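You operate a simulated robot arm through the tools that you are given. There is no shell and no other tool. Be economical: measure what you need, move in short steps, check, and stop when the job is done.

Carry out the task below with a simulated two-armed robot. There is one attempt and no reset: what you move stays moved.

Task
Load grey board 95 in the bend tester to 260 N or more without breaking it.
Fine: board on the rests, green arm to LOAD, switch on; then wheel back to its stop, arm to PARK, switch off.

Only the result counts: the job must be done as asked and must still hold three seconds after the hand-in. Knocking over, shifting, dropping, spilling or breaking anything else fails it.

Robot
Two 6-joint arms with fingered hands on one trunk, on a base that drives. Base frame: it is fixed to the floor where the robot stands at the start and does not move with it; the origin is under the middle of the robot, x ahead of it, y to its left, z up; the surface under the hand at the start is at about z = 0.78. Readings come in m, rad, newtons and seconds.
The left shoulder is at the start at [0.05, 0.17, 1.06], the right one opposite. With the tool pointing down near the work surface each hand reaches from about 0.5 to 0.76 m from the robot's upright axis, wherever it stands, measured 20 degrees to its own side. Places, roughly: display of the bend tester [0.6, 0.4, 0.8]; green arm [0.8, 0.4, 0.9]; rests of the bend tester [0.7, 0.5, 0.8]; switch of the bend tester [0.6, 0.5, 0.8]; wheel of the bend tester [0.6, 0.6, 0.8]. Payload 3.5 kg a hand.
The TCP of each hand is the grasp point between the finger pads, 0.026 m short of the fingertips. In the tool frame z runs along the fingers and y along their closing line. Largest opening 0.132 m; the body of the gripper starts 0.073 m behind the TCP. The gripper is a hand of 3 fingers: y runs from the thumb to the fingers, the wrist lies at [0, 0, -0.234] in the tool frame, and closing takes about 1.5 s.
Orientation is told as [roll, pitch, yaw] about the base's x, y, z axes, in that order, counted from this pose: with the fingers straight down and closing along the base's y, the tool's x points along the base's -x, its y along +y and its z along -z.

Tools
- The arms move only by the tool nudge_tool. It takes "left_plan", "right_plan" or both (then of equal length, played together; a hand with none holds still); each is a list of rows, each a list of 6 numbers: the shift along the base's x, y, z in units of 500 mm (1.0 is 500 mm), then the turn, a rotation vector about the base's x, y, z in units of 180 degrees (1.0 is 180 degrees). In form: [[x, y, z, ax, ay, az], ...]. A call has 1 to 20 rows; each row is the pose to reach, as a shift and turn from the pose commanded when the call began. "left_hand" and "right_hand" are, for a hand that has rows, the finger opening in m, from 0 to 0.132, set as the call begins (left out, the last holds). A call with a number of a shift or a turn outside -1 to 1 is refused whole. Rows are played at 5 a second. More than 0.05 m and 0.15 rad between two rows, or a gripper value outside its range, and nothing of the call is played. A pose out of reach is approached as far as the arm can. The call stops where the force on the tool passes 40 N (or 10 N more than at its start, if that is more) or the arm is blocked; 0.2 s more then pass. The fingers move at their own pace (about 0.153 m/s each) and stop on an object; they squeeze with about 23 N. The grip force told is the motor's: it shows also when the fingers shut on nothing. Time passes only in rows, and 0.2 s behind the last, so rows that repeat a pose let the fingers close. The reply holds the time, the measured pose of the TCP, the force on the tool along the base axes, the opening and the grip force, in the units named above and with some noise, with the torque about the TCP (base axes, N m) and any sound that the robot's microphone picked up.
- Cameras (640 x 400 px; columns grow to the right, rows downward): "scene" is now at [0.0465, 0.0382, 1.6747]; the picture's right is [0.36, -0.93, 0.00], its down [-0.62, -0.24, -0.75] and it looks along [0.70, 0.27, -0.66] (base axes); focal length 274 px, centre (320, 200). "left" rides on the left gripper at [-0.062, 0.003, -0.092] in its tool frame; the picture's right is [-0.05, -1.00, 0.00], its down [0.83, -0.04, -0.56] and it looks along [0.55, -0.03, 0.83] (tool axes); focal length 230 px, centre (320, 200). "right" rides on the right gripper at [0.062, 0.003, -0.092] in its tool frame; the picture's right is [-0.05, 1.00, 0.00], its down [-0.83, -0.04, -0.56] and it looks along [-0.55, -0.03, 0.83] (tool axes); focal length 230 px, centre (320, 200). There is no depth. A picture from a camera that has moved, and an enlarged one, comes with that camera's place and axes in the base frame and with its lens. The place of the scene camera against the robot may be out by one fixed shift of up to 0.025 m in any direction.
- get_image(camera): a new picture of that camera. The clock stands still meanwhile.
- move_column(by): slides the trunk up (or, below 0, down) by that many m; the arms and the scene camera ride with it, the base frame stays. It gives what a move gives, with no picture.
- steer(legs): drives the robot by 1 to 6 legs, each [ahead, left, turn to the left] in m, m and rad, along the robot's own axes; the way and the turn of a leg run together, so that a leg with both is an arc; at most 1.5 m and 3.142 rad a leg. The arms and the cameras ride along, it lands a little off, and it stops where it bumps. It gives what a move gives.
- finger_targets(finger1, finger2, thumb_bend, hand): sets how far each is bent, from 0 (flat) to 100 (curled in); at 30 the hand is open as for a grip, at 70 the pads meet at the TCP. One left out holds its place. A second passes; each finger stops where it meets its share of the squeeze, and holds until it gets a number again. A gripper value or a shape takes the hand back. It gives what a move gives, with no picture; readings hold the bend of each and the force on the fingers (four entries, about 0 where the hand has none), thumb and palm.
- grasp_type(shape, hand): the hand has 3 fingers and takes this shape, open, in about a second: jaw (thumb against the fingers, like two jaws); tri (thumb and two fingers); tip (a fingertip pinch); poke (one finger out to press); point (the index stretched); flat (the hand flat); cup (the hand cupped); fist (a fist). The gripper value then closes the fingers along that shape, each until it touches; the sizes above hold for jaw. It gives what a move gives, with no picture.
- head_to(pan, tilt): turns the head with the scene camera to pan (to the left, within 1.501 rad either way) and tilt (down, from -0.506 to 1.204), counted from straight ahead of the robot. It gives what a move gives.
- zoom(camera, box): a new picture of the part [left, top, right, bottom] of that camera's present view, enlarged. The clock stands still meanwhile.
- close_job(): hands the job in; it is judged then, once.

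Work in short steps. Places have to be worked out from the pictures, the camera data and where the tool is seen: move nearer, look again, correct. Check each grasp and each placing, and mend what went wrong. You have 120 turns and 92 pictures in all, those below and enlarged ones among them. Open the grippers and draw the arms clear of the work before you hand the job in, unless the task says otherwise; then end with one line.

The tools are called after "Call:" as a command line: name --argument value ..., lists and objects as JSON in quotes. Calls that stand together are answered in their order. nudge_tool: Moves the arms, as the interface text tells. Its arguments: {"type":"object","properties":{"left_plan":{"type":"array"},"left_hand":{"type":"number"},"right_plan":{"type":"array"},"right_hand":{"type":"number"}},"required":[]} The other tools are called the same way: move_column (by) slides the trunk up or down; grasp_type (shape, hand) gives the hand a shape; finger_targets (finger1, finger2, thumb_bend, hand) moves the fingers one by one; steer (legs) drives the base; head_to (pan, tilt) turns the head that bears the scene camera; get_image (camera) takes a picture; zoom (camera, box) takes an enlarged picture of a part of a camera's view; close_job () hands the job in.

At the start:

```text
time_s: 0.0
left_position: [0.4177, 0.5432, 1.1743]
left_orientation: [0.001, 0.001, -0.001]
left_contact_force: [0.6, 0.2, 0.6]
left_moment: [0.0, -0.02, 0.04]
left_finger_gap: 0.1318
left_grip_force: 0.0
left_shape: jaw
left_bend: [30.0, 30.0, 30.0]
left_finger forces: [0.0, 0.1, 0.0, 0.0, 0.0, 0.0]
right_position: [0.5918, 0.0678, 1.2219]
right_orientation: [0.0, 0.002, -0.001]
right_contact_force: [-0.2, -0.7, 0.4]
right_moment: [0.01, 0.0, 0.0]
right_finger_gap: 0.132
right_grip_force: 0.1
right_shape: jaw
right_bend: [30.0, 30.0, 30.0]
right_finger forces: [0.0, 0.1, 0.0, 0.0, 0.0, 0.1]
trunk travel left (down, up): [-0.675, 0.035]
robot x, y, heading: [0.0002, -0.0015, 0.004]
head pan, tilt: [0.37, 0.726]
```

scene: 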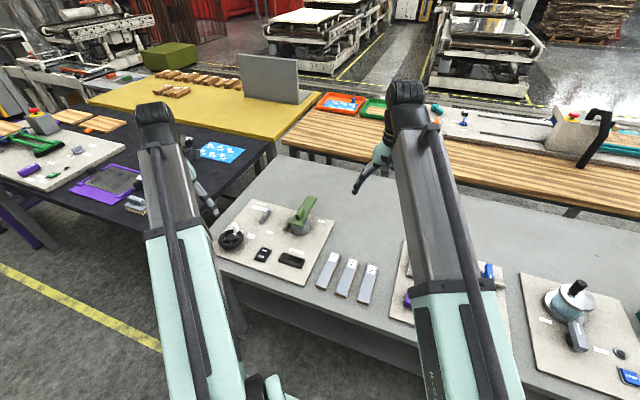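
right: 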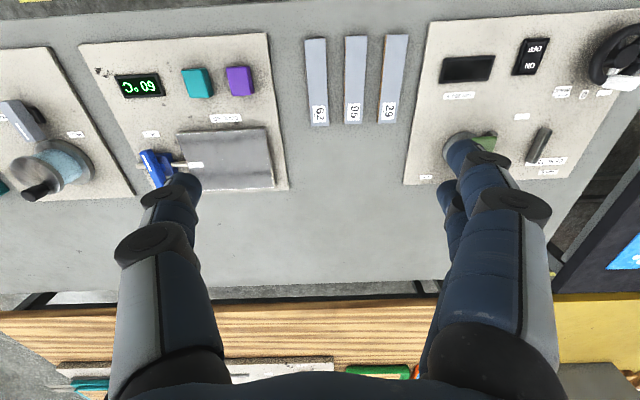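
left: 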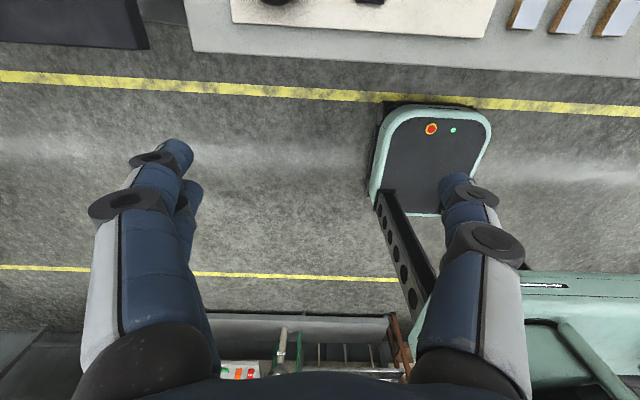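

I see the tester plate and three boards; I'll zoom in on both from the scene and right cameras.

Call:
zoom --camera "scene" --box '[200, 170, 400, 310]'

Call:
zoom --camera "right" --box '[290, 0, 640, 200]'

```text
2.86 times, centred on (300, 240) of scene
camera zoom: at [0.0465, 0.0382, 1.6747], right [0.36, -0.93, 0.0], down [-0.62, -0.24, -0.75], along [0.7, 0.27, -0.66], focal length 782 px, centre (377, 86)
```

zoom: 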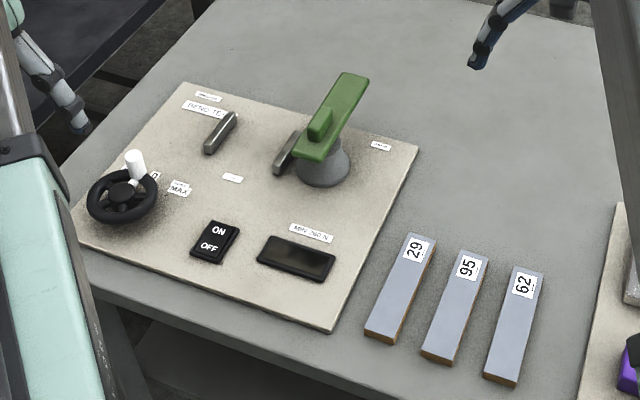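

```text
1.83 times, centred on (465, 100) of right
camera zoom: at [0.5298, 0.0734, 1.3144], right [0.05, 1.0, 0.0], down [0.83, -0.04, 0.56], along [0.55, -0.03, -0.83], focal length 421 px, centre (55, 383)
```

zoom: 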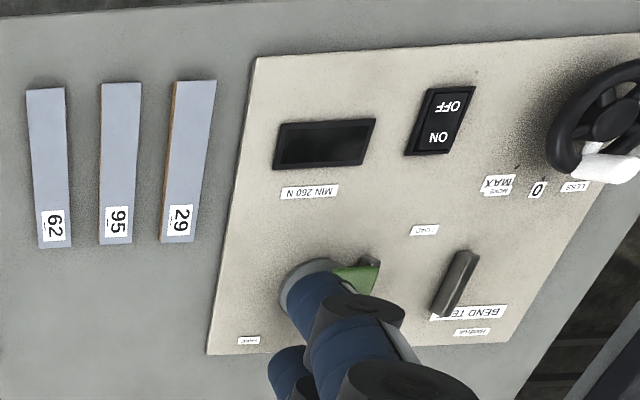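

Board 95 is about [0.595, 0.14], along x, and left-hand reachable from here. I'll move the right hand aside and the left hand above the board.

Call:
nudge_tool --left_plan '[[0.036, -0.08, -0.03, 0, 0, 0], [0.072, -0.16, -0.06, 0, 0, 0], [0.108, -0.24, -0.09, 0, 0, 0], [0.144, -0.32, -0.12, 0, 0, 0], [0.18, -0.4, -0.15, 0, 0, 0], [0.216, -0.48, -0.18, 0, 0, 0], [0.252, -0.56, -0.21, 0, 0, 0], [0.288, -0.64, -0.24, 0, 0, 0], [0.324, -0.72, -0.27, 0, 0, 0], [0.354, -0.806, -0.3, 0, 0, 0]]' --right_plan '[[0, -0.06, 0, 0, 0, 0], [0, -0.12, 0, 0, 0, 0], [0, -0.18, 0, 0, 0, 0], [0, -0.24, 0, 0, 0, 0], [0, -0.3, 0, 0, 0, 0], [0, -0.36, 0, 0, 0, 0], [0, -0.42, 0, 0, 0, 0], [0, -0.48, 0, 0, 0, 0], [0, -0.54, 0, 0, 0, 0], [0, -0.6, 0, 0, 0, 0]]' --left_hand 0.08

Call:
get_image --camera "left"

Call:
get_image --camera "scene"

```text
time_s: 2.2
left_position: [0.5939, 0.1395, 1.0231]
left_orientation: [0.001, 0.0, 0.0]
left_contact_force: [-0.4, -1.0, 0.5]
left_moment: [0.02, -0.01, 0.01]
left_finger_gap: 0.0804
left_grip_force: 0.1
left_shape: jaw
left_bend: [71.0, 71.0, 71.0]
left_finger forces: [0.0, 0.0, 0.0, 0.1, 0.0, 0.1]
right_position: [0.5947, -0.2323, 1.2177]
right_orientation: [0.001, -0.006, 0.001]
right_contact_force: [1.4, -0.2, 0.4]
right_moment: [0.01, 0.01, -0.03]
right_finger_gap: 0.1322
right_grip_force: 0.1
right_shape: jaw
right_bend: [30.0, 30.0, 30.0]
right_finger forces: [0.1, 0.0, 0.1, 0.0, 0.1, 0.1]
right hand out of reach, approached as far as the arm can: row 5, 6, 7, 8, 9, 10
trunk travel left (down, up): [-0.675, 0.035]
robot x, y, heading: [0.0006, 0.0054, 0.0]
head pan, tilt: [0.37, 0.726]
```

```text
86 pictures are left
camera left: at [0.6563, 0.1434, 1.116], right [0.05, -1.0, 0.0], down [-0.83, -0.04, 0.56], along [-0.55, -0.03, -0.83], focal length 230 px, centre (320, 200)
```

left: 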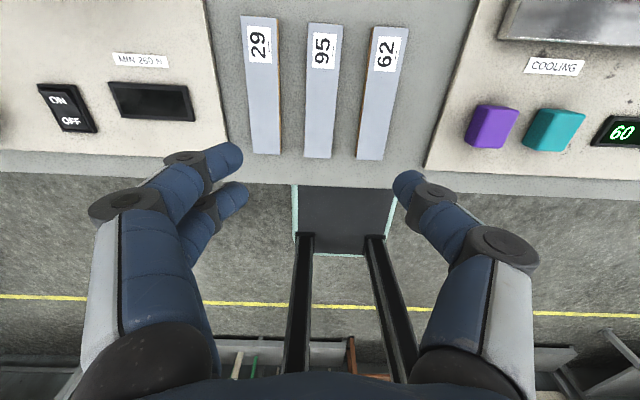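

```text
85 pictures are left
camera scene: at [0.0468, 0.0372, 1.6747], right [0.36, -0.93, 0.0], down [-0.62, -0.24, -0.75], along [0.7, 0.27, -0.66], focal length 274 px, centre (320, 200)
```

scene: 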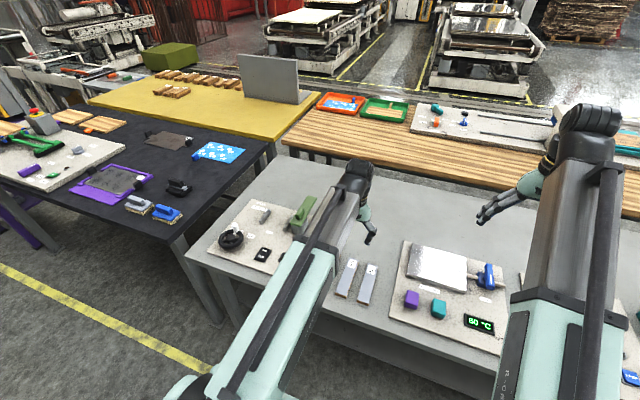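

Board 95 centre reads [0.599, 0.138], about 0.039 wide, neighbours 0.08 away. I'll descend in stages with the opening at 0.068.

Call:
nudge_tool --left_plan '[[0.01, -0.002, -0.08, 0, 0, 0], [0.01, -0.002, -0.16, 0, 0, 0], [0.01, -0.002, -0.24, 0, 0, 0], [0.01, -0.002, -0.3, 0, 0, 0]]' --left_hand 0.068

Call:
get_image --camera "left"

```text
time_s: 3.2
left_position: [0.5984, 0.1389, 0.8742]
left_orientation: [0.0, 0.0, 0.0]
left_contact_force: [-0.6, 0.0, 0.4]
left_moment: [0.05, -0.03, -0.01]
left_finger_gap: 0.0689
left_grip_force: 0.1
left_shape: jaw
left_bend: [72.0, 72.0, 70.0]
left_finger forces: [0.1, 0.0, 0.1, 0.1, 0.0, 0.0]
right_position: [0.5943, -0.2311, 1.2165]
right_orientation: [-0.003, -0.008, 0.001]
right_contact_force: [0.9, 0.4, 0.1]
right_moment: [-0.03, -0.04, 0.01]
right_finger_gap: 0.132
right_grip_force: 0.0
right_shape: jaw
right_bend: [30.0, 30.0, 30.0]
right_finger forces: [0.0, 0.0, 0.0, 0.0, 0.0, 0.0]
trunk travel left (down, up): [-0.675, 0.035]
robot x, y, heading: [-0.0001, 0.0007, 0.001]
head pan, tilt: [0.37, 0.726]
```

```text
84 pictures are left
camera left: at [0.6609, 0.1428, 0.9658], right [0.05, -1.0, 0.0], down [-0.83, -0.04, 0.56], along [-0.55, -0.03, -0.83], focal length 230 px, centre (320, 200)
```

left: 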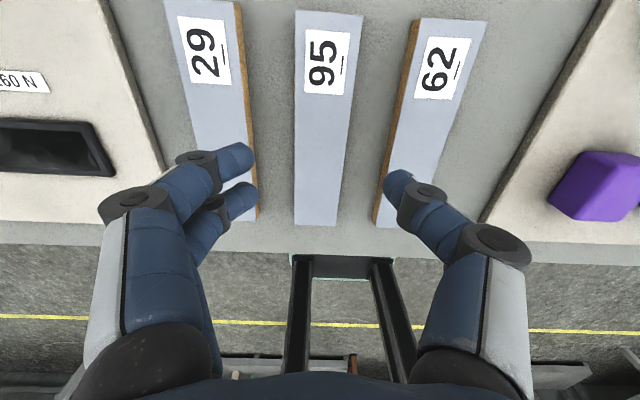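

Fingers straddle board 95 symmetrically and neighbours have room. I'll narrow slightly and descend to z≈0.812.

Call:
nudge_tool --left_plan '[[0, 0, 0, 0, 0, 0], [0, 0, -0.05, 0, 0, 0], [0, 0, -0.09, 0, 0, 0], [0, 0, -0.126, 0, 0, 0]]' --left_hand 0.06

Call:
get_image --camera "left"

```text
time_s: 4.2
left_position: [0.599, 0.1393, 0.8118]
left_orientation: [0.001, 0.001, -0.002]
left_contact_force: [0.5, -0.8, -0.5]
left_moment: [-0.02, 0.02, -0.01]
left_finger_gap: 0.0608
left_grip_force: 0.1
left_shape: jaw
left_bend: [73.0, 73.0, 70.0]
left_finger forces: [0.0, 0.0, 0.0, 0.0, 0.1, 0.0]
right_position: [0.5948, -0.2317, 1.2183]
right_orientation: [-0.003, -0.007, 0.0]
right_contact_force: [0.1, 0.0, -0.5]
right_moment: [-0.01, 0.03, -0.01]
right_finger_gap: 0.1319
right_grip_force: 0.1
right_shape: jaw
right_bend: [30.0, 30.0, 30.0]
right_finger forces: [0.0, 0.1, 0.0, 0.0, 0.0, 0.0]
trunk travel left (down, up): [-0.675, 0.035]
robot x, y, heading: [0.0002, -0.0009, 0.0]
head pan, tilt: [0.37, 0.726]
```

```text
83 pictures are left
camera left: at [0.6609, 0.1433, 0.9028], right [0.05, -1.0, 0.0], down [-0.83, -0.04, 0.56], along [-0.55, -0.03, -0.83], focal length 230 px, centre (320, 200)
```

left: 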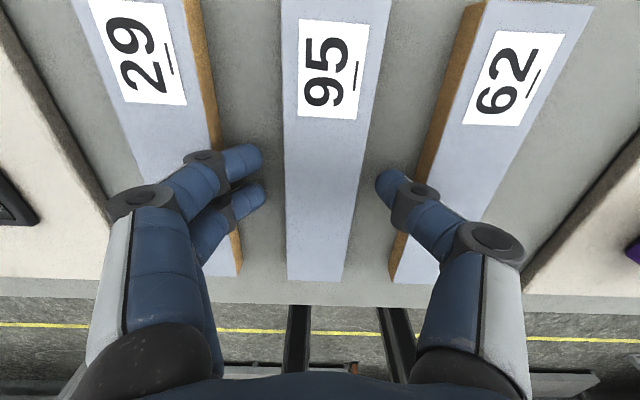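

The fingers sit in the gaps beside board 95. I'll close on it.

Call:
nudge_tool --left_plan '[[0, 0, -0.006, 0, 0, 0], [0, 0, -0.006, 0, 0, 0], [0, 0, -0.006, 0, 0, 0], [0, 0, -0.006, 0, 0, 0], [0, 0, -0.006, 0, 0, 0], [0, 0, -0.006, 0, 0, 0], [0, 0, -0.006, 0, 0, 0], [0, 0, -0.006, 0, 0, 0]]' --left_hand 0.0

Call:
nudge_tool --left_plan '[[0, 0, 0.06, 0, 0, 0], [0, 0, 0.14, 0, 0, 0], [0, 0, 0.22, 0, 0, 0], [0, 0, 0.3, 0, 0, 0]]'

Call:
get_image --camera "left"

```text
time_s: 6.0
left_position: [0.5984, 0.1401, 0.8081]
left_orientation: [-0.001, 0.0, 0.002]
left_contact_force: [-0.2, -0.8, 7.1]
left_moment: [-0.03, -0.03, 0.0]
left_finger_gap: 0.0352
left_grip_force: 23.1
left_shape: jaw
left_bend: [74.0, 74.0, 70.0]
left_finger forces: [10.4, 10.4, 0.0, 0.0, 21.6, 0.0]
right_position: [0.5939, -0.2315, 1.217]
right_orientation: [0.0, -0.008, 0.0]
right_contact_force: [0.0, 0.2, 0.5]
right_moment: [-0.01, 0.0, 0.01]
right_finger_gap: 0.132
right_grip_force: 0.0
right_shape: jaw
right_bend: [30.0, 30.0, 30.0]
right_finger forces: [0.0, 0.0, 0.1, 0.0, 0.0, 0.0]
trunk travel left (down, up): [-0.675, 0.035]
robot x, y, heading: [-0.002, 0.0047, -0.001]
head pan, tilt: [0.37, 0.726]
```

```text
time_s: 7.0
left_position: [0.5979, 0.1403, 0.9579]
left_orientation: [-0.001, 0.0, 0.001]
left_contact_force: [0.1, 0.0, -0.9]
left_moment: [0.03, 0.01, 0.02]
left_finger_gap: 0.0352
left_grip_force: 22.9
left_shape: jaw
left_bend: [74.0, 74.0, 70.0]
left_finger forces: [10.4, 10.4, 0.1, 0.0, 20.8, 0.0]
right_position: [0.5943, -0.2311, 1.2165]
right_orientation: [0.0, -0.007, 0.0]
right_contact_force: [-0.1, -0.3, 0.2]
right_moment: [0.01, -0.02, 0.03]
right_finger_gap: 0.1319
right_grip_force: 0.0
right_shape: jaw
right_bend: [30.0, 30.0, 30.0]
right_finger forces: [0.0, 0.1, 0.0, 0.0, 0.0, 0.0]
trunk travel left (down, up): [-0.675, 0.035]
robot x, y, heading: [0.0004, 0.0012, 0.003]
head pan, tilt: [0.37, 0.726]
```

```text
82 pictures are left
camera left: at [0.6599, 0.1441, 1.0504], right [0.05, -1.0, 0.0], down [-0.83, -0.04, 0.56], along [-0.55, -0.03, -0.83], focal length 230 px, centre (320, 200)
```

left: 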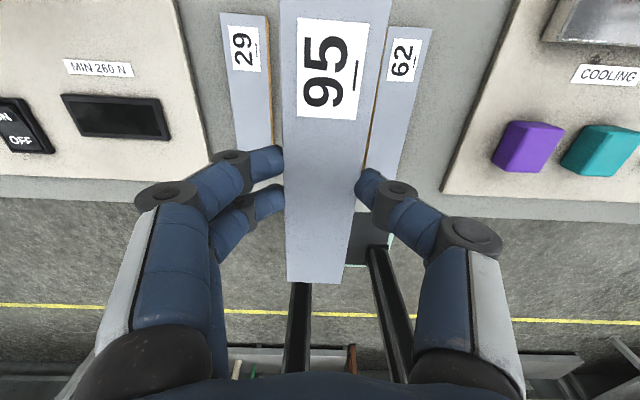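

Board 95 is held. I'll raise it to z≈1.13 and drive left 0.30, ahead 0.08.

Call:
nudge_tool --left_plan '[[0, 0, 0.09, 0, 0, 0], [0, 0, 0.18, 0, 0, 0], [0, 0, 0.27, 0, 0, 0], [0, 0, 0.34, 0, 0, 0]]'

Call:
steer --legs '[[0, 0.3, 0], [0.08, 0, 0]]'

Call:
get_image --camera "scene"

Call:
get_image --camera "right"

```text
time_s: 8.0
left_position: [0.5988, 0.1413, 1.1294]
left_orientation: [-0.001, -0.001, -0.001]
left_contact_force: [0.2, -0.1, -1.6]
left_moment: [-0.02, -0.01, -0.03]
left_finger_gap: 0.0355
left_grip_force: 23.3
left_shape: jaw
left_bend: [74.0, 74.0, 70.0]
left_finger forces: [10.4, 10.3, 0.1, 0.0, 20.8, 0.0]
right_position: [0.5942, -0.2309, 1.2183]
right_orientation: [0.001, -0.008, 0.0]
right_contact_force: [-0.7, -0.1, 0.6]
right_moment: [0.03, -0.01, -0.03]
right_finger_gap: 0.1319
right_grip_force: 0.0
right_shape: jaw
right_bend: [30.0, 30.0, 30.0]
right_finger forces: [0.0, 0.0, 0.1, 0.0, 0.1, 0.0]
trunk travel left (down, up): [-0.675, 0.035]
robot x, y, heading: [-0.0008, -0.0034, 0.002]
head pan, tilt: [0.37, 0.726]
```

```text
time_s: 10.7
left_position: [0.6814, 0.4409, 1.1289]
left_orientation: [0.0, 0.002, -0.002]
left_contact_force: [1.6, 0.4, -0.6]
left_moment: [-0.04, 0.07, 0.02]
left_finger_gap: 0.0353
left_grip_force: 23.1
left_shape: jaw
left_bend: [74.0, 74.0, 70.0]
left_finger forces: [10.4, 10.4, 0.0, 0.0, 20.8, 0.1]
right_position: [0.6768, 0.0699, 1.2166]
right_orientation: [0.0, -0.007, 0.0]
right_contact_force: [0.0, -0.2, -0.2]
right_moment: [-0.02, 0.01, 0.03]
right_finger_gap: 0.1319
right_grip_force: 0.0
right_shape: jaw
right_bend: [30.0, 30.0, 30.0]
right_finger forces: [0.0, 0.1, 0.1, 0.0, 0.1, 0.0]
trunk travel left (down, up): [-0.675, 0.035]
robot x, y, heading: [0.0783, 0.2997, -0.001]
head pan, tilt: [0.37, 0.726]
```

```text
81 pictures are left
camera scene: at [0.1292, 0.3395, 1.6746], right [0.36, -0.93, 0.0], down [-0.62, -0.24, -0.75], along [0.7, 0.27, -0.66], focal length 274 px, centre (320, 200)
```

scene: 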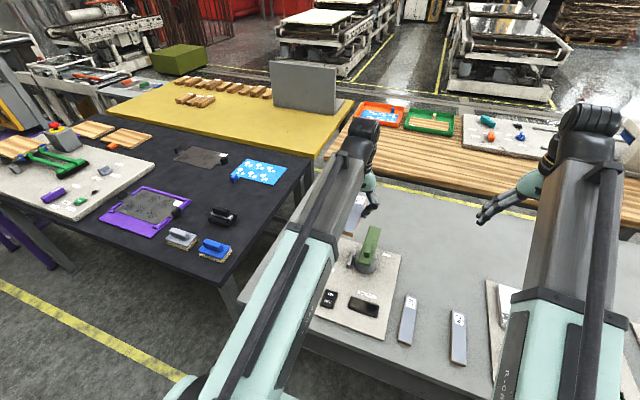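

```text
80 pictures are left
camera right: at [0.6141, 0.0744, 1.3086], right [0.05, 1.0, 0.0], down [0.83, -0.04, 0.56], along [0.56, -0.03, -0.83], focal length 230 px, centre (320, 200)
```

right: 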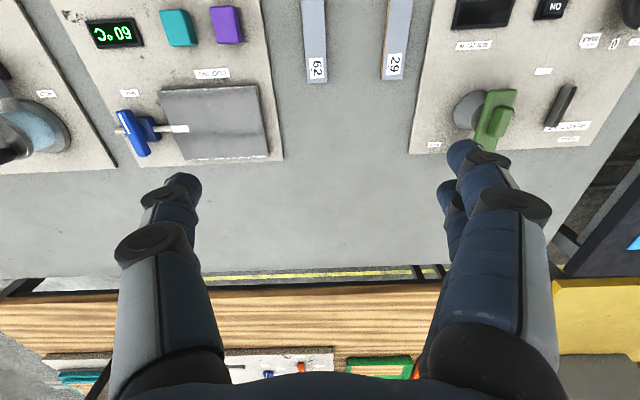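

I'll zoom the right camera on the tester's rests and arm.

Call:
zoom --camera "right" --box '[400, 0, 640, 160]'

Call:
zoom --camera "scene" --box '[290, 180, 430, 350]'

Call:
get_image --camera "left"

```text
2.50 times, centred on (520, 80) of right
camera zoom: at [0.6141, 0.0744, 1.3086], right [0.05, 1.0, 0.0], down [0.83, -0.04, 0.56], along [0.56, -0.03, -0.83], focal length 575 px, centre (-180, 500)
```

zoom: 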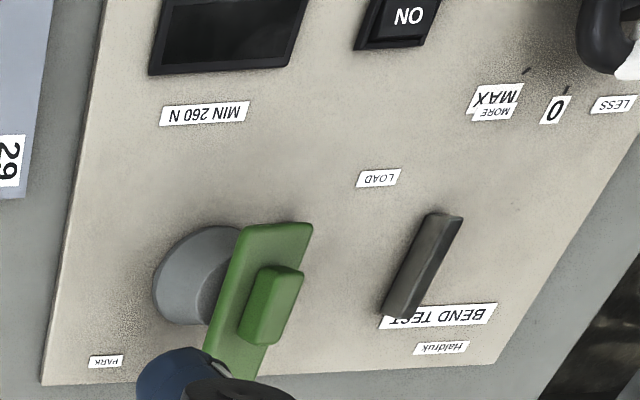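

```text
2.35 times, centred on (360, 265) of scene
camera zoom: at [0.1292, 0.3395, 1.6746], right [0.36, -0.93, 0.0], down [-0.62, -0.24, -0.75], along [0.7, 0.27, -0.66], focal length 644 px, centre (226, 47)
```

zoom: 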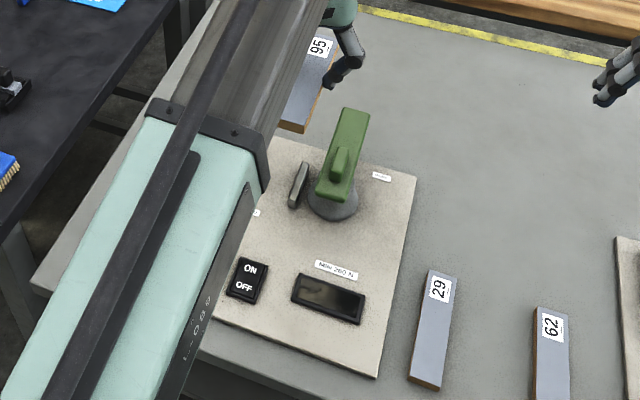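

```text
77 pictures are left
camera left: at [0.7425, 0.446, 1.2199], right [0.05, -1.0, 0.0], down [-0.83, -0.04, 0.56], along [-0.56, -0.03, -0.83], focal length 230 px, centre (320, 200)
```

left: 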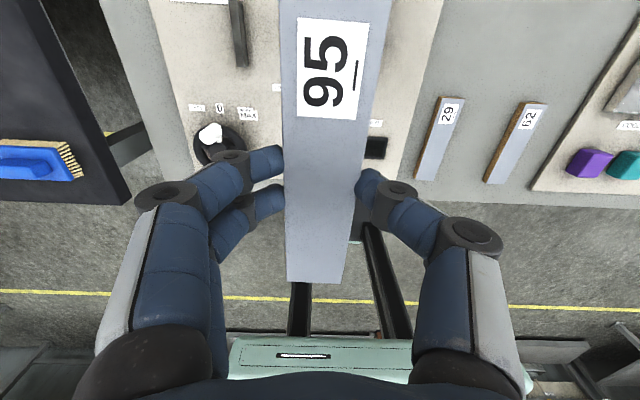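

The arm's knob, rests and labels are visible but oblique. I'll shift the left hand (with board) aside and bring the right-hand camera over the tester for a good look.

Call:
nudge_tool --left_plan '[[-0.02, 0.09, 0, 0, 0, 0], [-0.04, 0.18, 0, 0, 0, 0], [-0.06, 0.27, 0, 0, 0, 0], [-0.08, 0.36, 0, 0, 0, 0], [-0.1, 0.45, 0, 0, 0, 0], [-0.12, 0.54, 0, 0, 0, 0], [-0.12, 0.54, 0, 0, 0, 0]]' --right_plan '[[-0.03, 0.08, -0.02, 0, 0, 0], [-0.06, 0.16, -0.04, 0, 0, 0], [-0.09, 0.24, -0.06, 0, 0, 0], [-0.12, 0.32, -0.08, 0, 0, 0], [-0.15, 0.4, -0.1, 0, 0, 0], [-0.18, 0.48, -0.12, 0, 0, 0], [-0.2, 0.56, -0.14, 0, 0, 0]]'

Call:
get_image --camera "right"

Call:
get_image --camera "scene"

```text
time_s: 12.3
left_position: [0.6184, 0.7131, 1.1293]
left_orientation: [0.0, -0.001, 0.0]
left_contact_force: [0.1, 1.0, -0.7]
left_moment: [-0.02, 0.05, 0.01]
left_finger_gap: 0.0354
left_grip_force: 22.9
left_shape: jaw
left_bend: [74.0, 74.0, 70.0]
left_finger forces: [10.6, 10.5, 0.0, 0.0, 20.9, 0.0]
right_position: [0.5746, 0.3507, 1.1479]
right_orientation: [-0.003, -0.008, -0.002]
right_contact_force: [0.3, -0.2, -1.1]
right_moment: [-0.04, 0.0, -0.03]
right_finger_gap: 0.1319
right_grip_force: 0.1
right_shape: jaw
right_bend: [30.0, 30.0, 30.0]
right_finger forces: [0.1, 0.0, 0.0, 0.0, 0.0, 0.0]
trunk travel left (down, up): [-0.675, 0.035]
robot x, y, heading: [0.0806, 0.3045, 0.004]
head pan, tilt: [0.37, 0.726]
```

```text
76 pictures are left
camera right: at [0.5127, 0.3552, 1.2396], right [0.05, 1.0, 0.0], down [0.83, -0.04, 0.56], along [0.56, -0.03, -0.83], focal length 230 px, centre (320, 200)
```

right: 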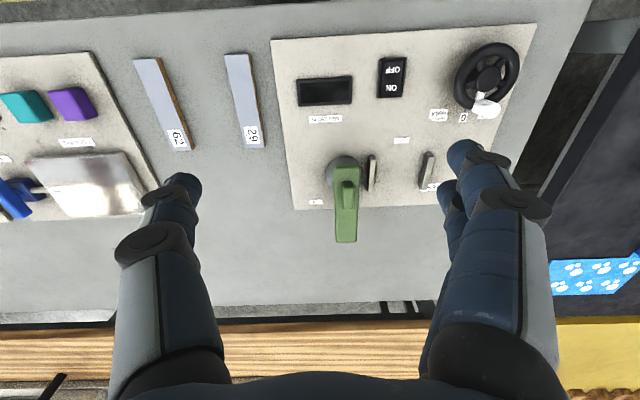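

```text
75 pictures are left
camera scene: at [0.1269, 0.34, 1.6747], right [0.36, -0.93, 0.0], down [-0.62, -0.24, -0.75], along [0.7, 0.27, -0.66], focal length 274 px, centre (320, 200)
```

scene: 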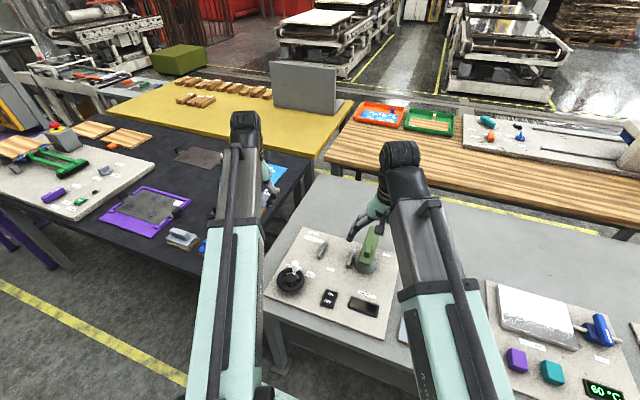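

Both rests are now visible beside the hub; zooming for detail.

Call:
zoom --camera "right" --box '[260, 30, 560, 250]'

Call:
zoom --camera "scene" --box '[260, 210, 410, 345]'

```text
1.82 times, centred on (410, 140) of right
camera zoom: at [0.5127, 0.3552, 1.2396], right [0.05, 1.0, 0.0], down [0.83, -0.04, 0.56], along [0.56, -0.03, -0.83], focal length 418 px, centre (156, 309)
```

zoom: 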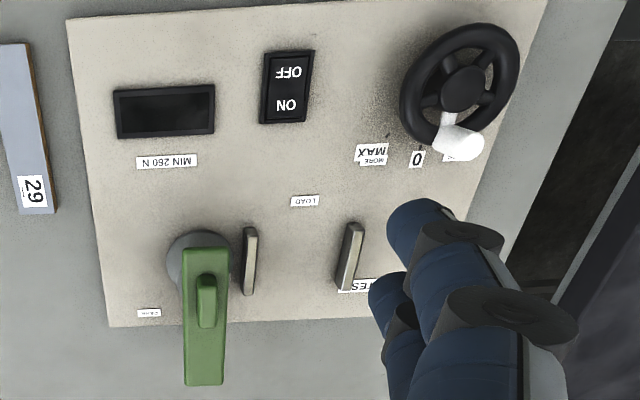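

```text
2.96 times, centred on (335, 278) of scene
camera zoom: at [0.1269, 0.34, 1.6747], right [0.36, -0.93, 0.0], down [-0.62, -0.24, -0.75], along [0.7, 0.27, -0.66], focal length 811 px, centre (276, -30)
```

zoom: 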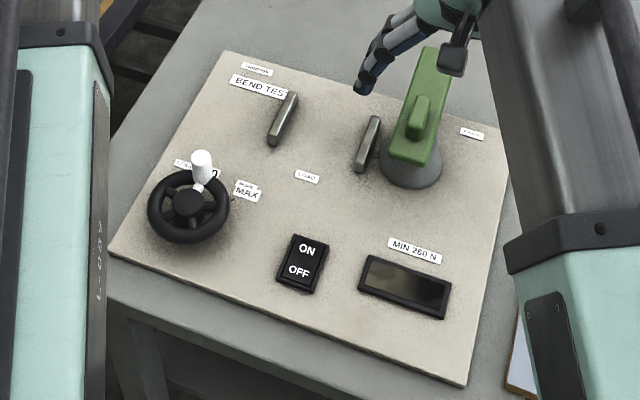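

Rests triangulate to y≈0.451 and 0.572, x centre ≈0.748, top z≈0.80; the board should centre at [0.748, 0.513]. I'll withdraw the right hand and bring the board over, turned 90°, at z≈0.98.

Call:
nudge_tool --left_plan '[[0.024, -0.036, -0.027, 0, 0, 0.0455], [0.047, -0.072, -0.054, 0, 0, 0.0909], [0.071, -0.109, -0.082, 0, 0, 0.1364], [0.094, -0.145, -0.109, 0, 0, 0.1818], [0.118, -0.181, -0.136, 0, 0, 0.2273], [0.141, -0.217, -0.163, 0, 0, 0.2727], [0.165, -0.253, -0.19, 0, 0, 0.3182], [0.188, -0.29, -0.218, 0, 0, 0.3636], [0.212, -0.326, -0.245, 0, 0, 0.4091], [0.235, -0.362, -0.272, 0, 0, 0.4545], [0.259, -0.398, -0.299, 0, 0, 0.5]]' --right_plan '[[0.0, -0.08, 0.02, 0, 0, 0], [0, -0.16, 0.04, 0, 0, 0], [0, -0.24, 0.06, 0, 0, 0], [0, -0.32, 0.08, 0, 0, 0], [0, -0.4, 0.1, 0, 0, 0], [0, -0.46, 0.1, 0, 0, 0], [0, -0.5, 0.1, 0, 0, 0], [0, -0.5, 0.1, 0, 0, 0], [0, -0.5, 0.1, 0, 0, 0], [0, -0.5, 0.1, 0, 0, 0], [0, -0.5, 0.1, 0, 0, 0]]'

Call:
get_image --camera "left"

Call:
get_image --camera "scene"

```text
time_s: 14.7
left_position: [0.7446, 0.5198, 0.9833]
left_orientation: [0.0, 0.001, 1.52]
left_contact_force: [0.8, 0.7, -0.7]
left_moment: [-0.02, -0.02, 0.01]
left_finger_gap: 0.0355
left_grip_force: 22.6
left_shape: jaw
left_bend: [74.0, 74.0, 70.0]
left_finger forces: [10.5, 10.5, 0.0, 0.0, 20.9, 0.0]
left hand out of reach, approached as far as the arm can: row 11
right_position: [0.5847, 0.0989, 1.1763]
right_orientation: [-0.002, -0.013, -0.001]
right_contact_force: [0.1, 0.1, 1.6]
right_moment: [-0.01, -0.03, -0.02]
right_finger_gap: 0.1318
right_grip_force: 0.1
right_shape: jaw
right_bend: [30.0, 30.0, 30.0]
right_finger forces: [0.0, 0.0, 0.0, 0.0, 0.0, 0.1]
right hand out of reach, approached as far as the arm can: row 4, 5, 6, 7, 8, 9, 10, 11
trunk travel left (down, up): [-0.675, 0.035]
robot x, y, heading: [0.0806, 0.3035, 0.001]
head pan, tilt: [0.37, 0.726]
```

```text
72 pictures are left
camera left: at [0.7448, 0.5822, 1.0759], right [1.0, 0.0, 0.0], down [0.0, -0.83, 0.56], along [0.0, -0.56, -0.83], focal length 230 px, centre (320, 200)
```

left: 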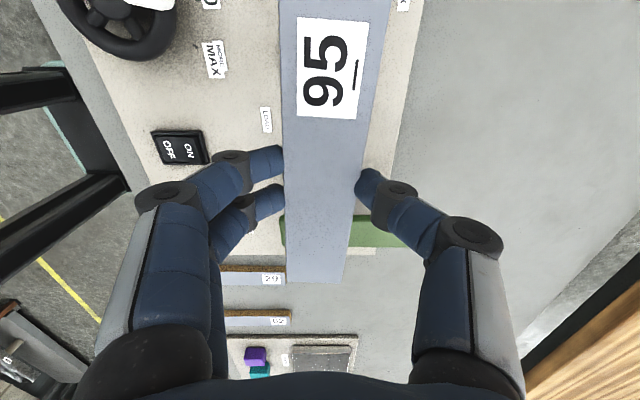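

```text
71 pictures are left
camera scene: at [0.1268, 0.3398, 1.6747], right [0.36, -0.93, 0.0], down [-0.62, -0.24, -0.75], along [0.7, 0.27, -0.66], focal length 274 px, centre (320, 200)
```

scene: 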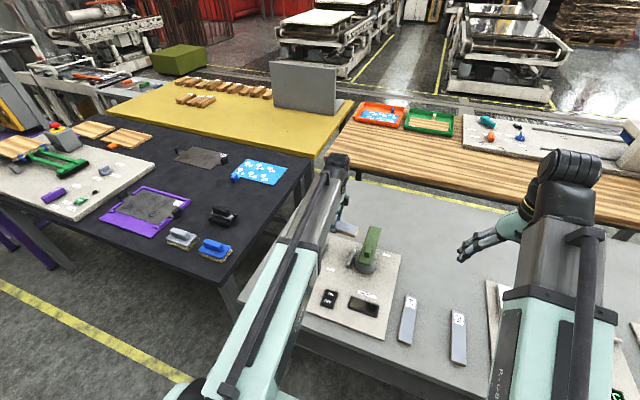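

Yaw stopped at 1.52 (limit), so I'll turn the base left by 0.055 rad to square the board up.

Call:
steer --legs '[[0, 0, 0.055]]'

```text
time_s: 15.5
left_position: [0.732, 0.5575, 0.9841]
left_orientation: [0.001, 0.002, 1.574]
left_contact_force: [-0.3, 0.3, -1.6]
left_moment: [0.02, -0.02, -0.02]
left_finger_gap: 0.0355
left_grip_force: 23.1
left_shape: jaw
left_bend: [74.0, 74.0, 70.0]
left_finger forces: [10.5, 10.3, 0.0, 0.0, 20.9, 0.0]
right_position: [0.5946, 0.1271, 1.1771]
right_orientation: [-0.001, -0.014, 0.055]
right_contact_force: [-0.9, 0.2, -0.4]
right_moment: [0.02, -0.02, 0.03]
right_finger_gap: 0.1319
right_grip_force: 0.0
right_shape: jaw
right_bend: [30.0, 30.0, 30.0]
right_finger forces: [0.0, 0.1, 0.0, 0.0, 0.1, 0.0]
trunk travel left (down, up): [-0.675, 0.035]
robot x, y, heading: [0.0784, 0.3002, 0.055]
head pan, tilt: [0.37, 0.726]
```

Yaw is now 1.574. I'll move to the target xy and lower to z≈0.93, then check against the arm and rests.

Call:
nudge_tool --left_plan '[[0.016, -0.044, -0.03, 0, 0, 0], [0.032, -0.087, -0.07, 0, 0, 0], [0.032, -0.087, -0.1, 0, 0, 0]]'

Call:
zoom --camera "scene" --box '[290, 180, 430, 320]'

Call:
get_image --camera "right"

Call:
get_image --camera "left"

```text
time_s: 16.3
left_position: [0.7439, 0.5408, 0.9326]
left_orientation: [-0.002, 0.012, 1.548]
left_contact_force: [0.2, 0.2, -1.1]
left_moment: [-0.01, -0.01, -0.01]
left_finger_gap: 0.0352
left_grip_force: 23.2
left_shape: jaw
left_bend: [74.0, 74.0, 70.0]
left_finger forces: [10.5, 10.4, 0.0, 0.0, 20.8, 0.0]
left hand out of reach, approached as far as the arm can: row 1, 2, 3
right_position: [0.5944, 0.127, 1.1767]
right_orientation: [-0.001, -0.014, 0.055]
right_contact_force: [-0.1, 0.4, 0.2]
right_moment: [0.0, 0.0, -0.01]
right_finger_gap: 0.132
right_grip_force: 0.1
right_shape: jaw
right_bend: [30.0, 30.0, 30.0]
right_finger forces: [0.0, 0.0, 0.0, 0.1, 0.1, 0.1]
trunk travel left (down, up): [-0.675, 0.035]
robot x, y, heading: [0.0847, 0.2972, 0.048]
head pan, tilt: [0.37, 0.726]
```

```text
2.86 times, centred on (360, 250) of scene
camera zoom: at [0.1252, 0.3421, 1.6747], right [0.41, -0.91, 0.0], down [-0.6, -0.27, -0.75], along [0.68, 0.31, -0.66], focal length 782 px, centre (206, 57)
```

zoom: 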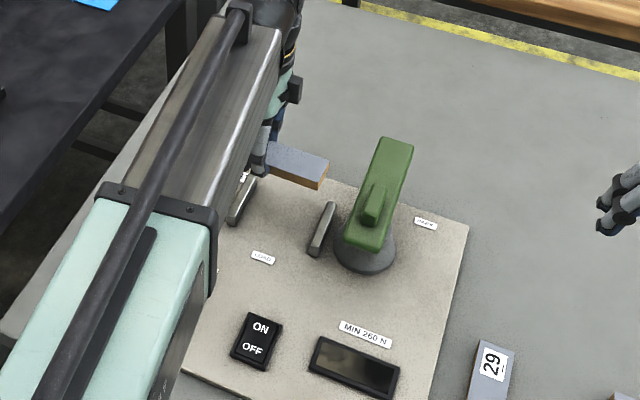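

```text
69 pictures are left
camera right: at [0.5323, 0.1284, 1.2681], right [0.0, 1.0, 0.0], down [0.82, 0.0, 0.57], along [0.57, 0.0, -0.82], focal length 230 px, centre (320, 200)
```

right: 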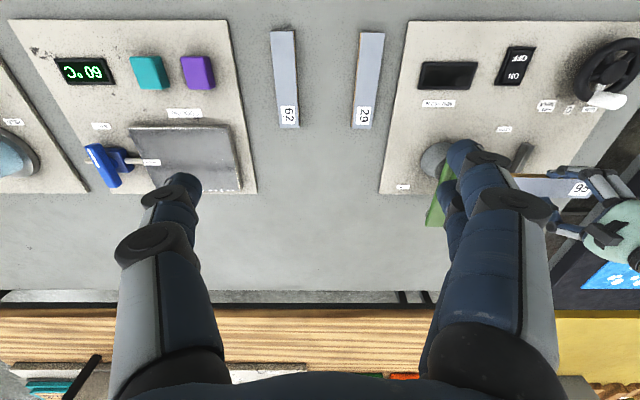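

```text
68 pictures are left
camera left: at [0.7432, 0.6029, 1.0242], right [1.0, 0.03, 0.0], down [0.02, -0.82, 0.56], along [0.02, -0.56, -0.83], focal length 230 px, centre (320, 200)
```

left: 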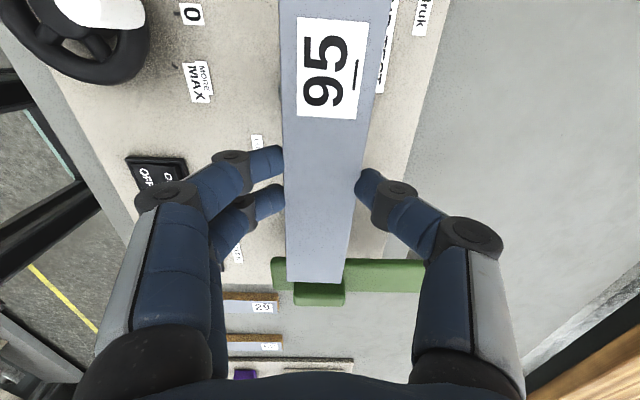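

The wrist limit follows the shoulder direction, so I'll lift clear of the knob and drive the base 0.09 m right to gain yaw range.

Call:
nudge_tool --left_plan '[[0.0, 0.02, 0.06, 0, 0, 0], [0.0, 0.04, 0.14, 0, 0, 0], [0, 0.06, 0.16, 0, 0, 0]]'

Call:
steer --legs '[[0, -0.09, 0]]'

```text
time_s: 17.1
left_position: [0.7441, 0.5702, 1.0126]
left_orientation: [0.0, 0.002, 1.575]
left_contact_force: [0.1, 0.2, -1.3]
left_moment: [0.01, 0.01, -0.01]
left_finger_gap: 0.0352
left_grip_force: 22.8
left_shape: jaw
left_bend: [74.0, 74.0, 70.0]
left_finger forces: [10.4, 10.5, 0.0, 0.0, 21.0, 0.0]
right_position: [0.5941, 0.1264, 1.1764]
right_orientation: [-0.002, -0.015, 0.055]
right_contact_force: [1.0, -0.1, 0.5]
right_moment: [0.03, 0.0, 0.0]
right_finger_gap: 0.1322
right_grip_force: 0.2
right_shape: jaw
right_bend: [30.0, 30.0, 30.0]
right_finger forces: [0.1, 0.0, 0.0, 0.0, 0.0, 0.0]
trunk travel left (down, up): [-0.675, 0.035]
robot x, y, heading: [0.0788, 0.2979, 0.053]
head pan, tilt: [0.37, 0.726]
```

```text
time_s: 18.2
left_position: [0.75, 0.4787, 1.0128]
left_orientation: [0.0, 0.0, 1.575]
left_contact_force: [0.3, -1.1, -0.4]
left_moment: [0.05, 0.0, 0.01]
left_finger_gap: 0.0352
left_grip_force: 22.6
left_shape: jaw
left_bend: [74.0, 74.0, 70.0]
left_finger forces: [10.5, 10.4, 0.0, 0.0, 20.8, 0.1]
right_position: [0.6009, 0.0362, 1.1743]
right_orientation: [0.001, -0.014, 0.056]
right_contact_force: [0.0, -0.4, -0.2]
right_moment: [0.05, 0.02, -0.05]
right_finger_gap: 0.1319
right_grip_force: 0.1
right_shape: jaw
right_bend: [30.0, 30.0, 30.0]
right_finger forces: [0.0, 0.0, 0.0, 0.0, 0.1, 0.0]
trunk travel left (down, up): [-0.675, 0.035]
robot x, y, heading: [0.0818, 0.2109, 0.059]
head pan, tilt: [0.37, 0.726]
```

Yaw is 1.575 at [0.750, 0.479]. I'll shift to y≈0.515 and lower to z≈0.90, checking.

Call:
nudge_tool --left_plan '[[-0.004, 0.072, 0, 0, 0, 0], [-0.004, 0.072, -0.08, 0, 0, 0], [-0.004, 0.072, -0.16, 0, 0, 0], [-0.004, 0.072, -0.22, 0, 0, 0]]'

Call:
zoom --camera "scene" --box '[210, 160, 350, 300]'

Call:
get_image --camera "left"

Call:
get_image --camera "right"

```text
time_s: 19.2
left_position: [0.7483, 0.5163, 0.9024]
left_orientation: [-0.001, 0.002, 1.573]
left_contact_force: [-0.1, 0.4, -1.2]
left_moment: [0.01, 0.0, 0.0]
left_finger_gap: 0.0354
left_grip_force: 22.9
left_shape: jaw
left_bend: [74.0, 74.0, 70.0]
left_finger forces: [10.4, 10.4, 0.0, 0.1, 20.9, 0.1]
right_position: [0.6004, 0.0371, 1.1757]
right_orientation: [0.0, -0.015, 0.056]
right_contact_force: [0.1, 0.0, -0.7]
right_moment: [0.03, -0.01, 0.0]
right_finger_gap: 0.1319
right_grip_force: 0.1
right_shape: jaw
right_bend: [30.0, 30.0, 30.0]
right_finger forces: [0.1, 0.0, 0.0, 0.1, 0.0, 0.1]
trunk travel left (down, up): [-0.675, 0.035]
robot x, y, heading: [0.0843, 0.2108, 0.057]
head pan, tilt: [0.37, 0.726]
```

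```text
2.86 times, centred on (280, 230) of scene
camera zoom: at [0.1303, 0.2521, 1.6747], right [0.41, -0.91, 0.0], down [-0.6, -0.27, -0.75], along [0.68, 0.31, -0.66], focal length 782 px, centre (434, 114)
```

zoom: 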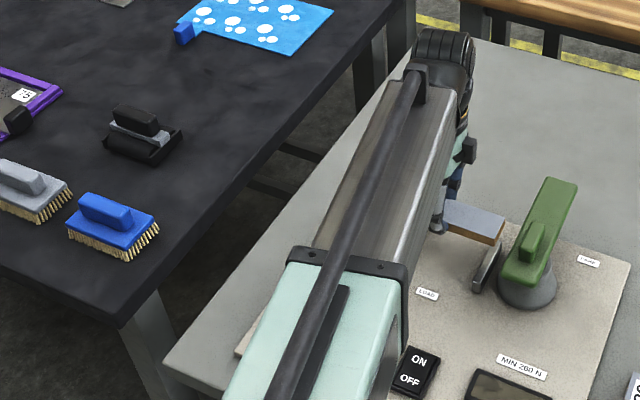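

```text
66 pictures are left
camera left: at [0.7448, 0.5788, 0.9936], right [1.0, 0.06, 0.0], down [0.05, -0.83, 0.56], along [0.03, -0.56, -0.83], focal length 230 px, centre (320, 200)
```

left: 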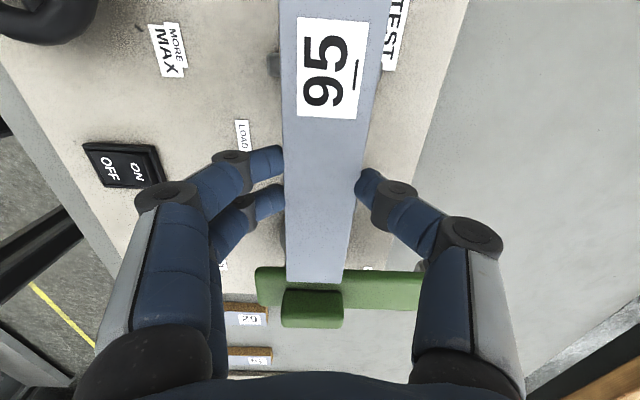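

```text
65 pictures are left
camera right: at [0.5374, 0.0387, 1.268], right [0.0, 1.0, 0.0], down [0.82, 0.0, 0.57], along [0.57, 0.0, -0.82], focal length 230 px, centre (320, 200)
```

right: 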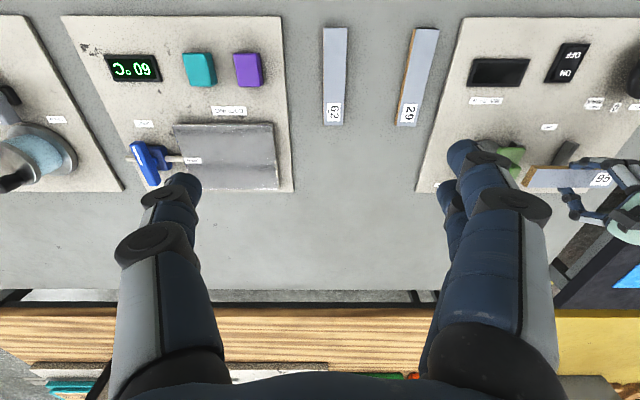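

Board is square and centred over the rests with ~1.5 cm gap to the green arm. Descending to z≈0.848.

Call:
nudge_tool --left_plan '[[0, -0.002, -0.05, 0, 0, 0], [0, -0.004, -0.09, 0, 0, 0], [0, -0.004, -0.108, 0, 0, 0]]'

Call:
zoom --camera "scene" --box '[280, 190, 350, 250]'

Call:
zoom --camera "right" --box '[440, 60, 640, 220]'

```text
time_s: 20.0
left_position: [0.7474, 0.5155, 0.8482]
left_orientation: [-0.002, 0.002, 1.574]
left_contact_force: [-1.0, 0.0, 0.0]
left_moment: [0.01, -0.01, -0.03]
left_finger_gap: 0.0354
left_grip_force: 23.1
left_shape: jaw
left_bend: [74.0, 74.0, 70.0]
left_finger forces: [10.4, 10.2, 0.0, 0.0, 20.7, 0.0]
right_position: [0.6001, 0.0374, 1.177]
right_orientation: [-0.001, -0.013, 0.055]
right_contact_force: [-0.5, -0.4, -0.1]
right_moment: [0.0, 0.02, -0.01]
right_finger_gap: 0.1317
right_grip_force: 0.1
right_shape: jaw
right_bend: [30.0, 30.0, 30.0]
right_finger forces: [0.1, 0.0, 0.0, 0.1, 0.0, 0.0]
trunk travel left (down, up): [-0.675, 0.035]
robot x, y, heading: [0.0867, 0.2112, 0.057]
head pan, tilt: [0.37, 0.726]
```

```text
6.67 times, centred on (315, 220) of scene
camera zoom: at [0.1302, 0.2521, 1.6747], right [0.41, -0.91, 0.0], down [-0.6, -0.27, -0.75], along [0.68, 0.31, -0.66], focal length 1824 px, centre (353, 67)
```

zoom: 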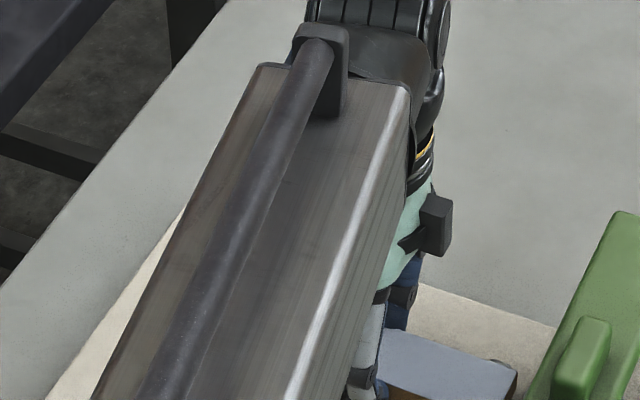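

```text
2.50 times, centred on (540, 140) of right
camera zoom: at [0.5373, 0.0386, 1.268], right [0.0, 1.0, 0.0], down [0.82, 0.0, 0.57], along [0.57, 0.0, -0.82], focal length 575 px, centre (-230, 350)
```

zoom: 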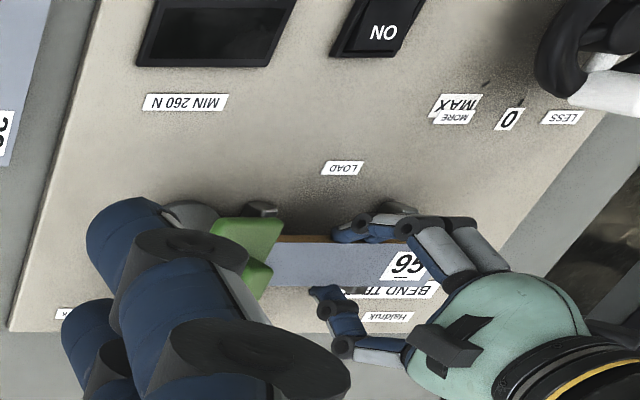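

Rests show on both sides under the board. Creeping down in ~3 mm steps to contact.

Call:
nudge_tool --left_plan '[[0, 0, -0.006, 0, 0, 0], [0, 0, -0.012, 0, 0, 0], [0, 0, -0.018, 0, 0, 0]]'

Call:
nudge_tool --left_plan '[[0, 0, -0.004, 0, 0, 0], [0, 0, -0.008, 0, 0, 0], [0, 0, -0.012, 0, 0, 0]]'

```text
time_s: 20.8
left_position: [0.7467, 0.5134, 0.8417]
left_orientation: [-0.003, 0.0, 1.575]
left_contact_force: [0.7, 0.0, 15.2]
left_moment: [0.01, 0.04, 0.02]
left_finger_gap: 0.0356
left_grip_force: 23.1
left_shape: jaw
left_bend: [74.0, 74.0, 71.0]
left_finger forces: [11.7, 11.8, 0.1, 0.0, 24.2, 0.0]
right_position: [0.5981, 0.037, 1.1776]
right_orientation: [-0.002, -0.013, 0.055]
right_contact_force: [-0.3, -0.9, 0.1]
right_moment: [-0.01, -0.02, 0.01]
right_finger_gap: 0.1321
right_grip_force: 0.1
right_shape: jaw
right_bend: [30.0, 30.0, 30.0]
right_finger forces: [0.0, 0.1, 0.0, 0.1, 0.1, 0.0]
trunk travel left (down, up): [-0.675, 0.035]
robot x, y, heading: [0.0844, 0.2098, 0.055]
head pan, tilt: [0.37, 0.726]
```

```text
time_s: 21.6
left_position: [0.7489, 0.514, 0.8399]
left_orientation: [-0.008, -0.002, 1.575]
left_contact_force: [-4.6, -0.2, 26.2]
left_moment: [0.0, 0.27, 0.01]
left_finger_gap: 0.0375
left_grip_force: 23.3
left_shape: jaw
left_bend: [74.0, 75.0, 71.0]
left_finger forces: [14.0, 14.1, 0.0, 0.0, 23.1, 0.0]
right_position: [0.598, 0.036, 1.1773]
right_orientation: [-0.001, -0.014, 0.057]
right_contact_force: [-0.5, -0.1, -0.1]
right_moment: [-0.02, 0.01, -0.05]
right_finger_gap: 0.1318
right_grip_force: 0.1
right_shape: jaw
right_bend: [30.0, 30.0, 30.0]
right_finger forces: [0.0, 0.0, 0.0, 0.0, 0.0, 0.0]
trunk travel left (down, up): [-0.675, 0.035]
robot x, y, heading: [0.085, 0.2128, 0.06]
head pan, tilt: [0.37, 0.726]
stopped in row 3 (left hand): the force on the tool passed its limit at 42 N (the readings are from after the stop); the commanded pose is now the measured one
```

Contact at z≈0.841: the board is on the rests. I'll ease up slightly and release.

Call:
nudge_tool --left_plan '[[0, 0, 0.004, 0, 0, 0], [0, 0, 0.004, 0, 0, 0], [0, 0, 0.004, 0, 0, 0], [0, 0, 0.004, 0, 0, 0]]'

Call:
nudge_tool --left_plan '[[0, 0, 0, 0, 0, 0], [0, 0, 0, 0, 0, 0], [0, 0, 0, 0, 0, 0], [0, 0, 0.05, 0, 0, 0], [0, 0, 0.1, 0, 0, 0], [0, 0, 0.18, 0, 0, 0], [0, 0, 0.26, 0, 0, 0]]' --left_hand 0.08

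Call:
get_image --camera "left"

```text
time_s: 22.6
left_position: [0.7475, 0.5141, 0.8413]
left_orientation: [-0.008, 0.0, 1.574]
left_contact_force: [0.3, -1.5, 23.5]
left_moment: [-0.03, 0.13, -0.04]
left_finger_gap: 0.0375
left_grip_force: 22.9
left_shape: jaw
left_bend: [75.0, 75.0, 71.0]
left_finger forces: [12.7, 12.8, 0.1, 0.0, 24.9, 0.0]
right_position: [0.5984, 0.0361, 1.1777]
right_orientation: [0.0, -0.016, 0.056]
right_contact_force: [0.2, 0.1, -0.1]
right_moment: [0.0, 0.02, -0.01]
right_finger_gap: 0.1318
right_grip_force: 0.1
right_shape: jaw
right_bend: [30.0, 30.0, 30.0]
right_finger forces: [0.1, 0.0, 0.0, 0.0, 0.0, 0.0]
trunk travel left (down, up): [-0.675, 0.035]
robot x, y, heading: [0.0835, 0.2127, 0.059]
head pan, tilt: [0.37, 0.726]
```

```text
time_s: 24.2
left_position: [0.7498, 0.5159, 0.9691]
left_orientation: [-0.004, -0.001, 1.575]
left_contact_force: [0.6, -0.1, 0.0]
left_moment: [0.02, 0.02, 0.02]
left_finger_gap: 0.0794
left_grip_force: 0.1
left_shape: jaw
left_bend: [71.0, 71.0, 71.0]
left_finger forces: [0.0, 0.0, 0.1, 0.0, 0.0, 0.1]
right_position: [0.6, 0.0377, 1.1767]
right_orientation: [-0.002, -0.013, 0.055]
right_contact_force: [-0.1, -0.1, -0.8]
right_moment: [-0.02, 0.08, -0.01]
right_finger_gap: 0.132
right_grip_force: 0.1
right_shape: jaw
right_bend: [30.0, 30.0, 30.0]
right_finger forces: [0.0, 0.0, 0.0, 0.1, 0.0, 0.1]
trunk travel left (down, up): [-0.675, 0.035]
robot x, y, heading: [0.0824, 0.2092, 0.059]
head pan, tilt: [0.37, 0.726]
```

```text
62 pictures are left
camera left: at [0.7459, 0.5772, 1.0618], right [1.0, 0.06, 0.0], down [0.04, -0.83, 0.56], along [0.03, -0.55, -0.83], focal length 230 px, centre (320, 200)
```

left: 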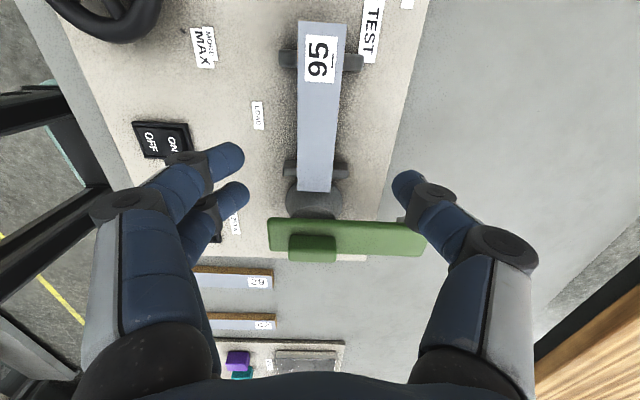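

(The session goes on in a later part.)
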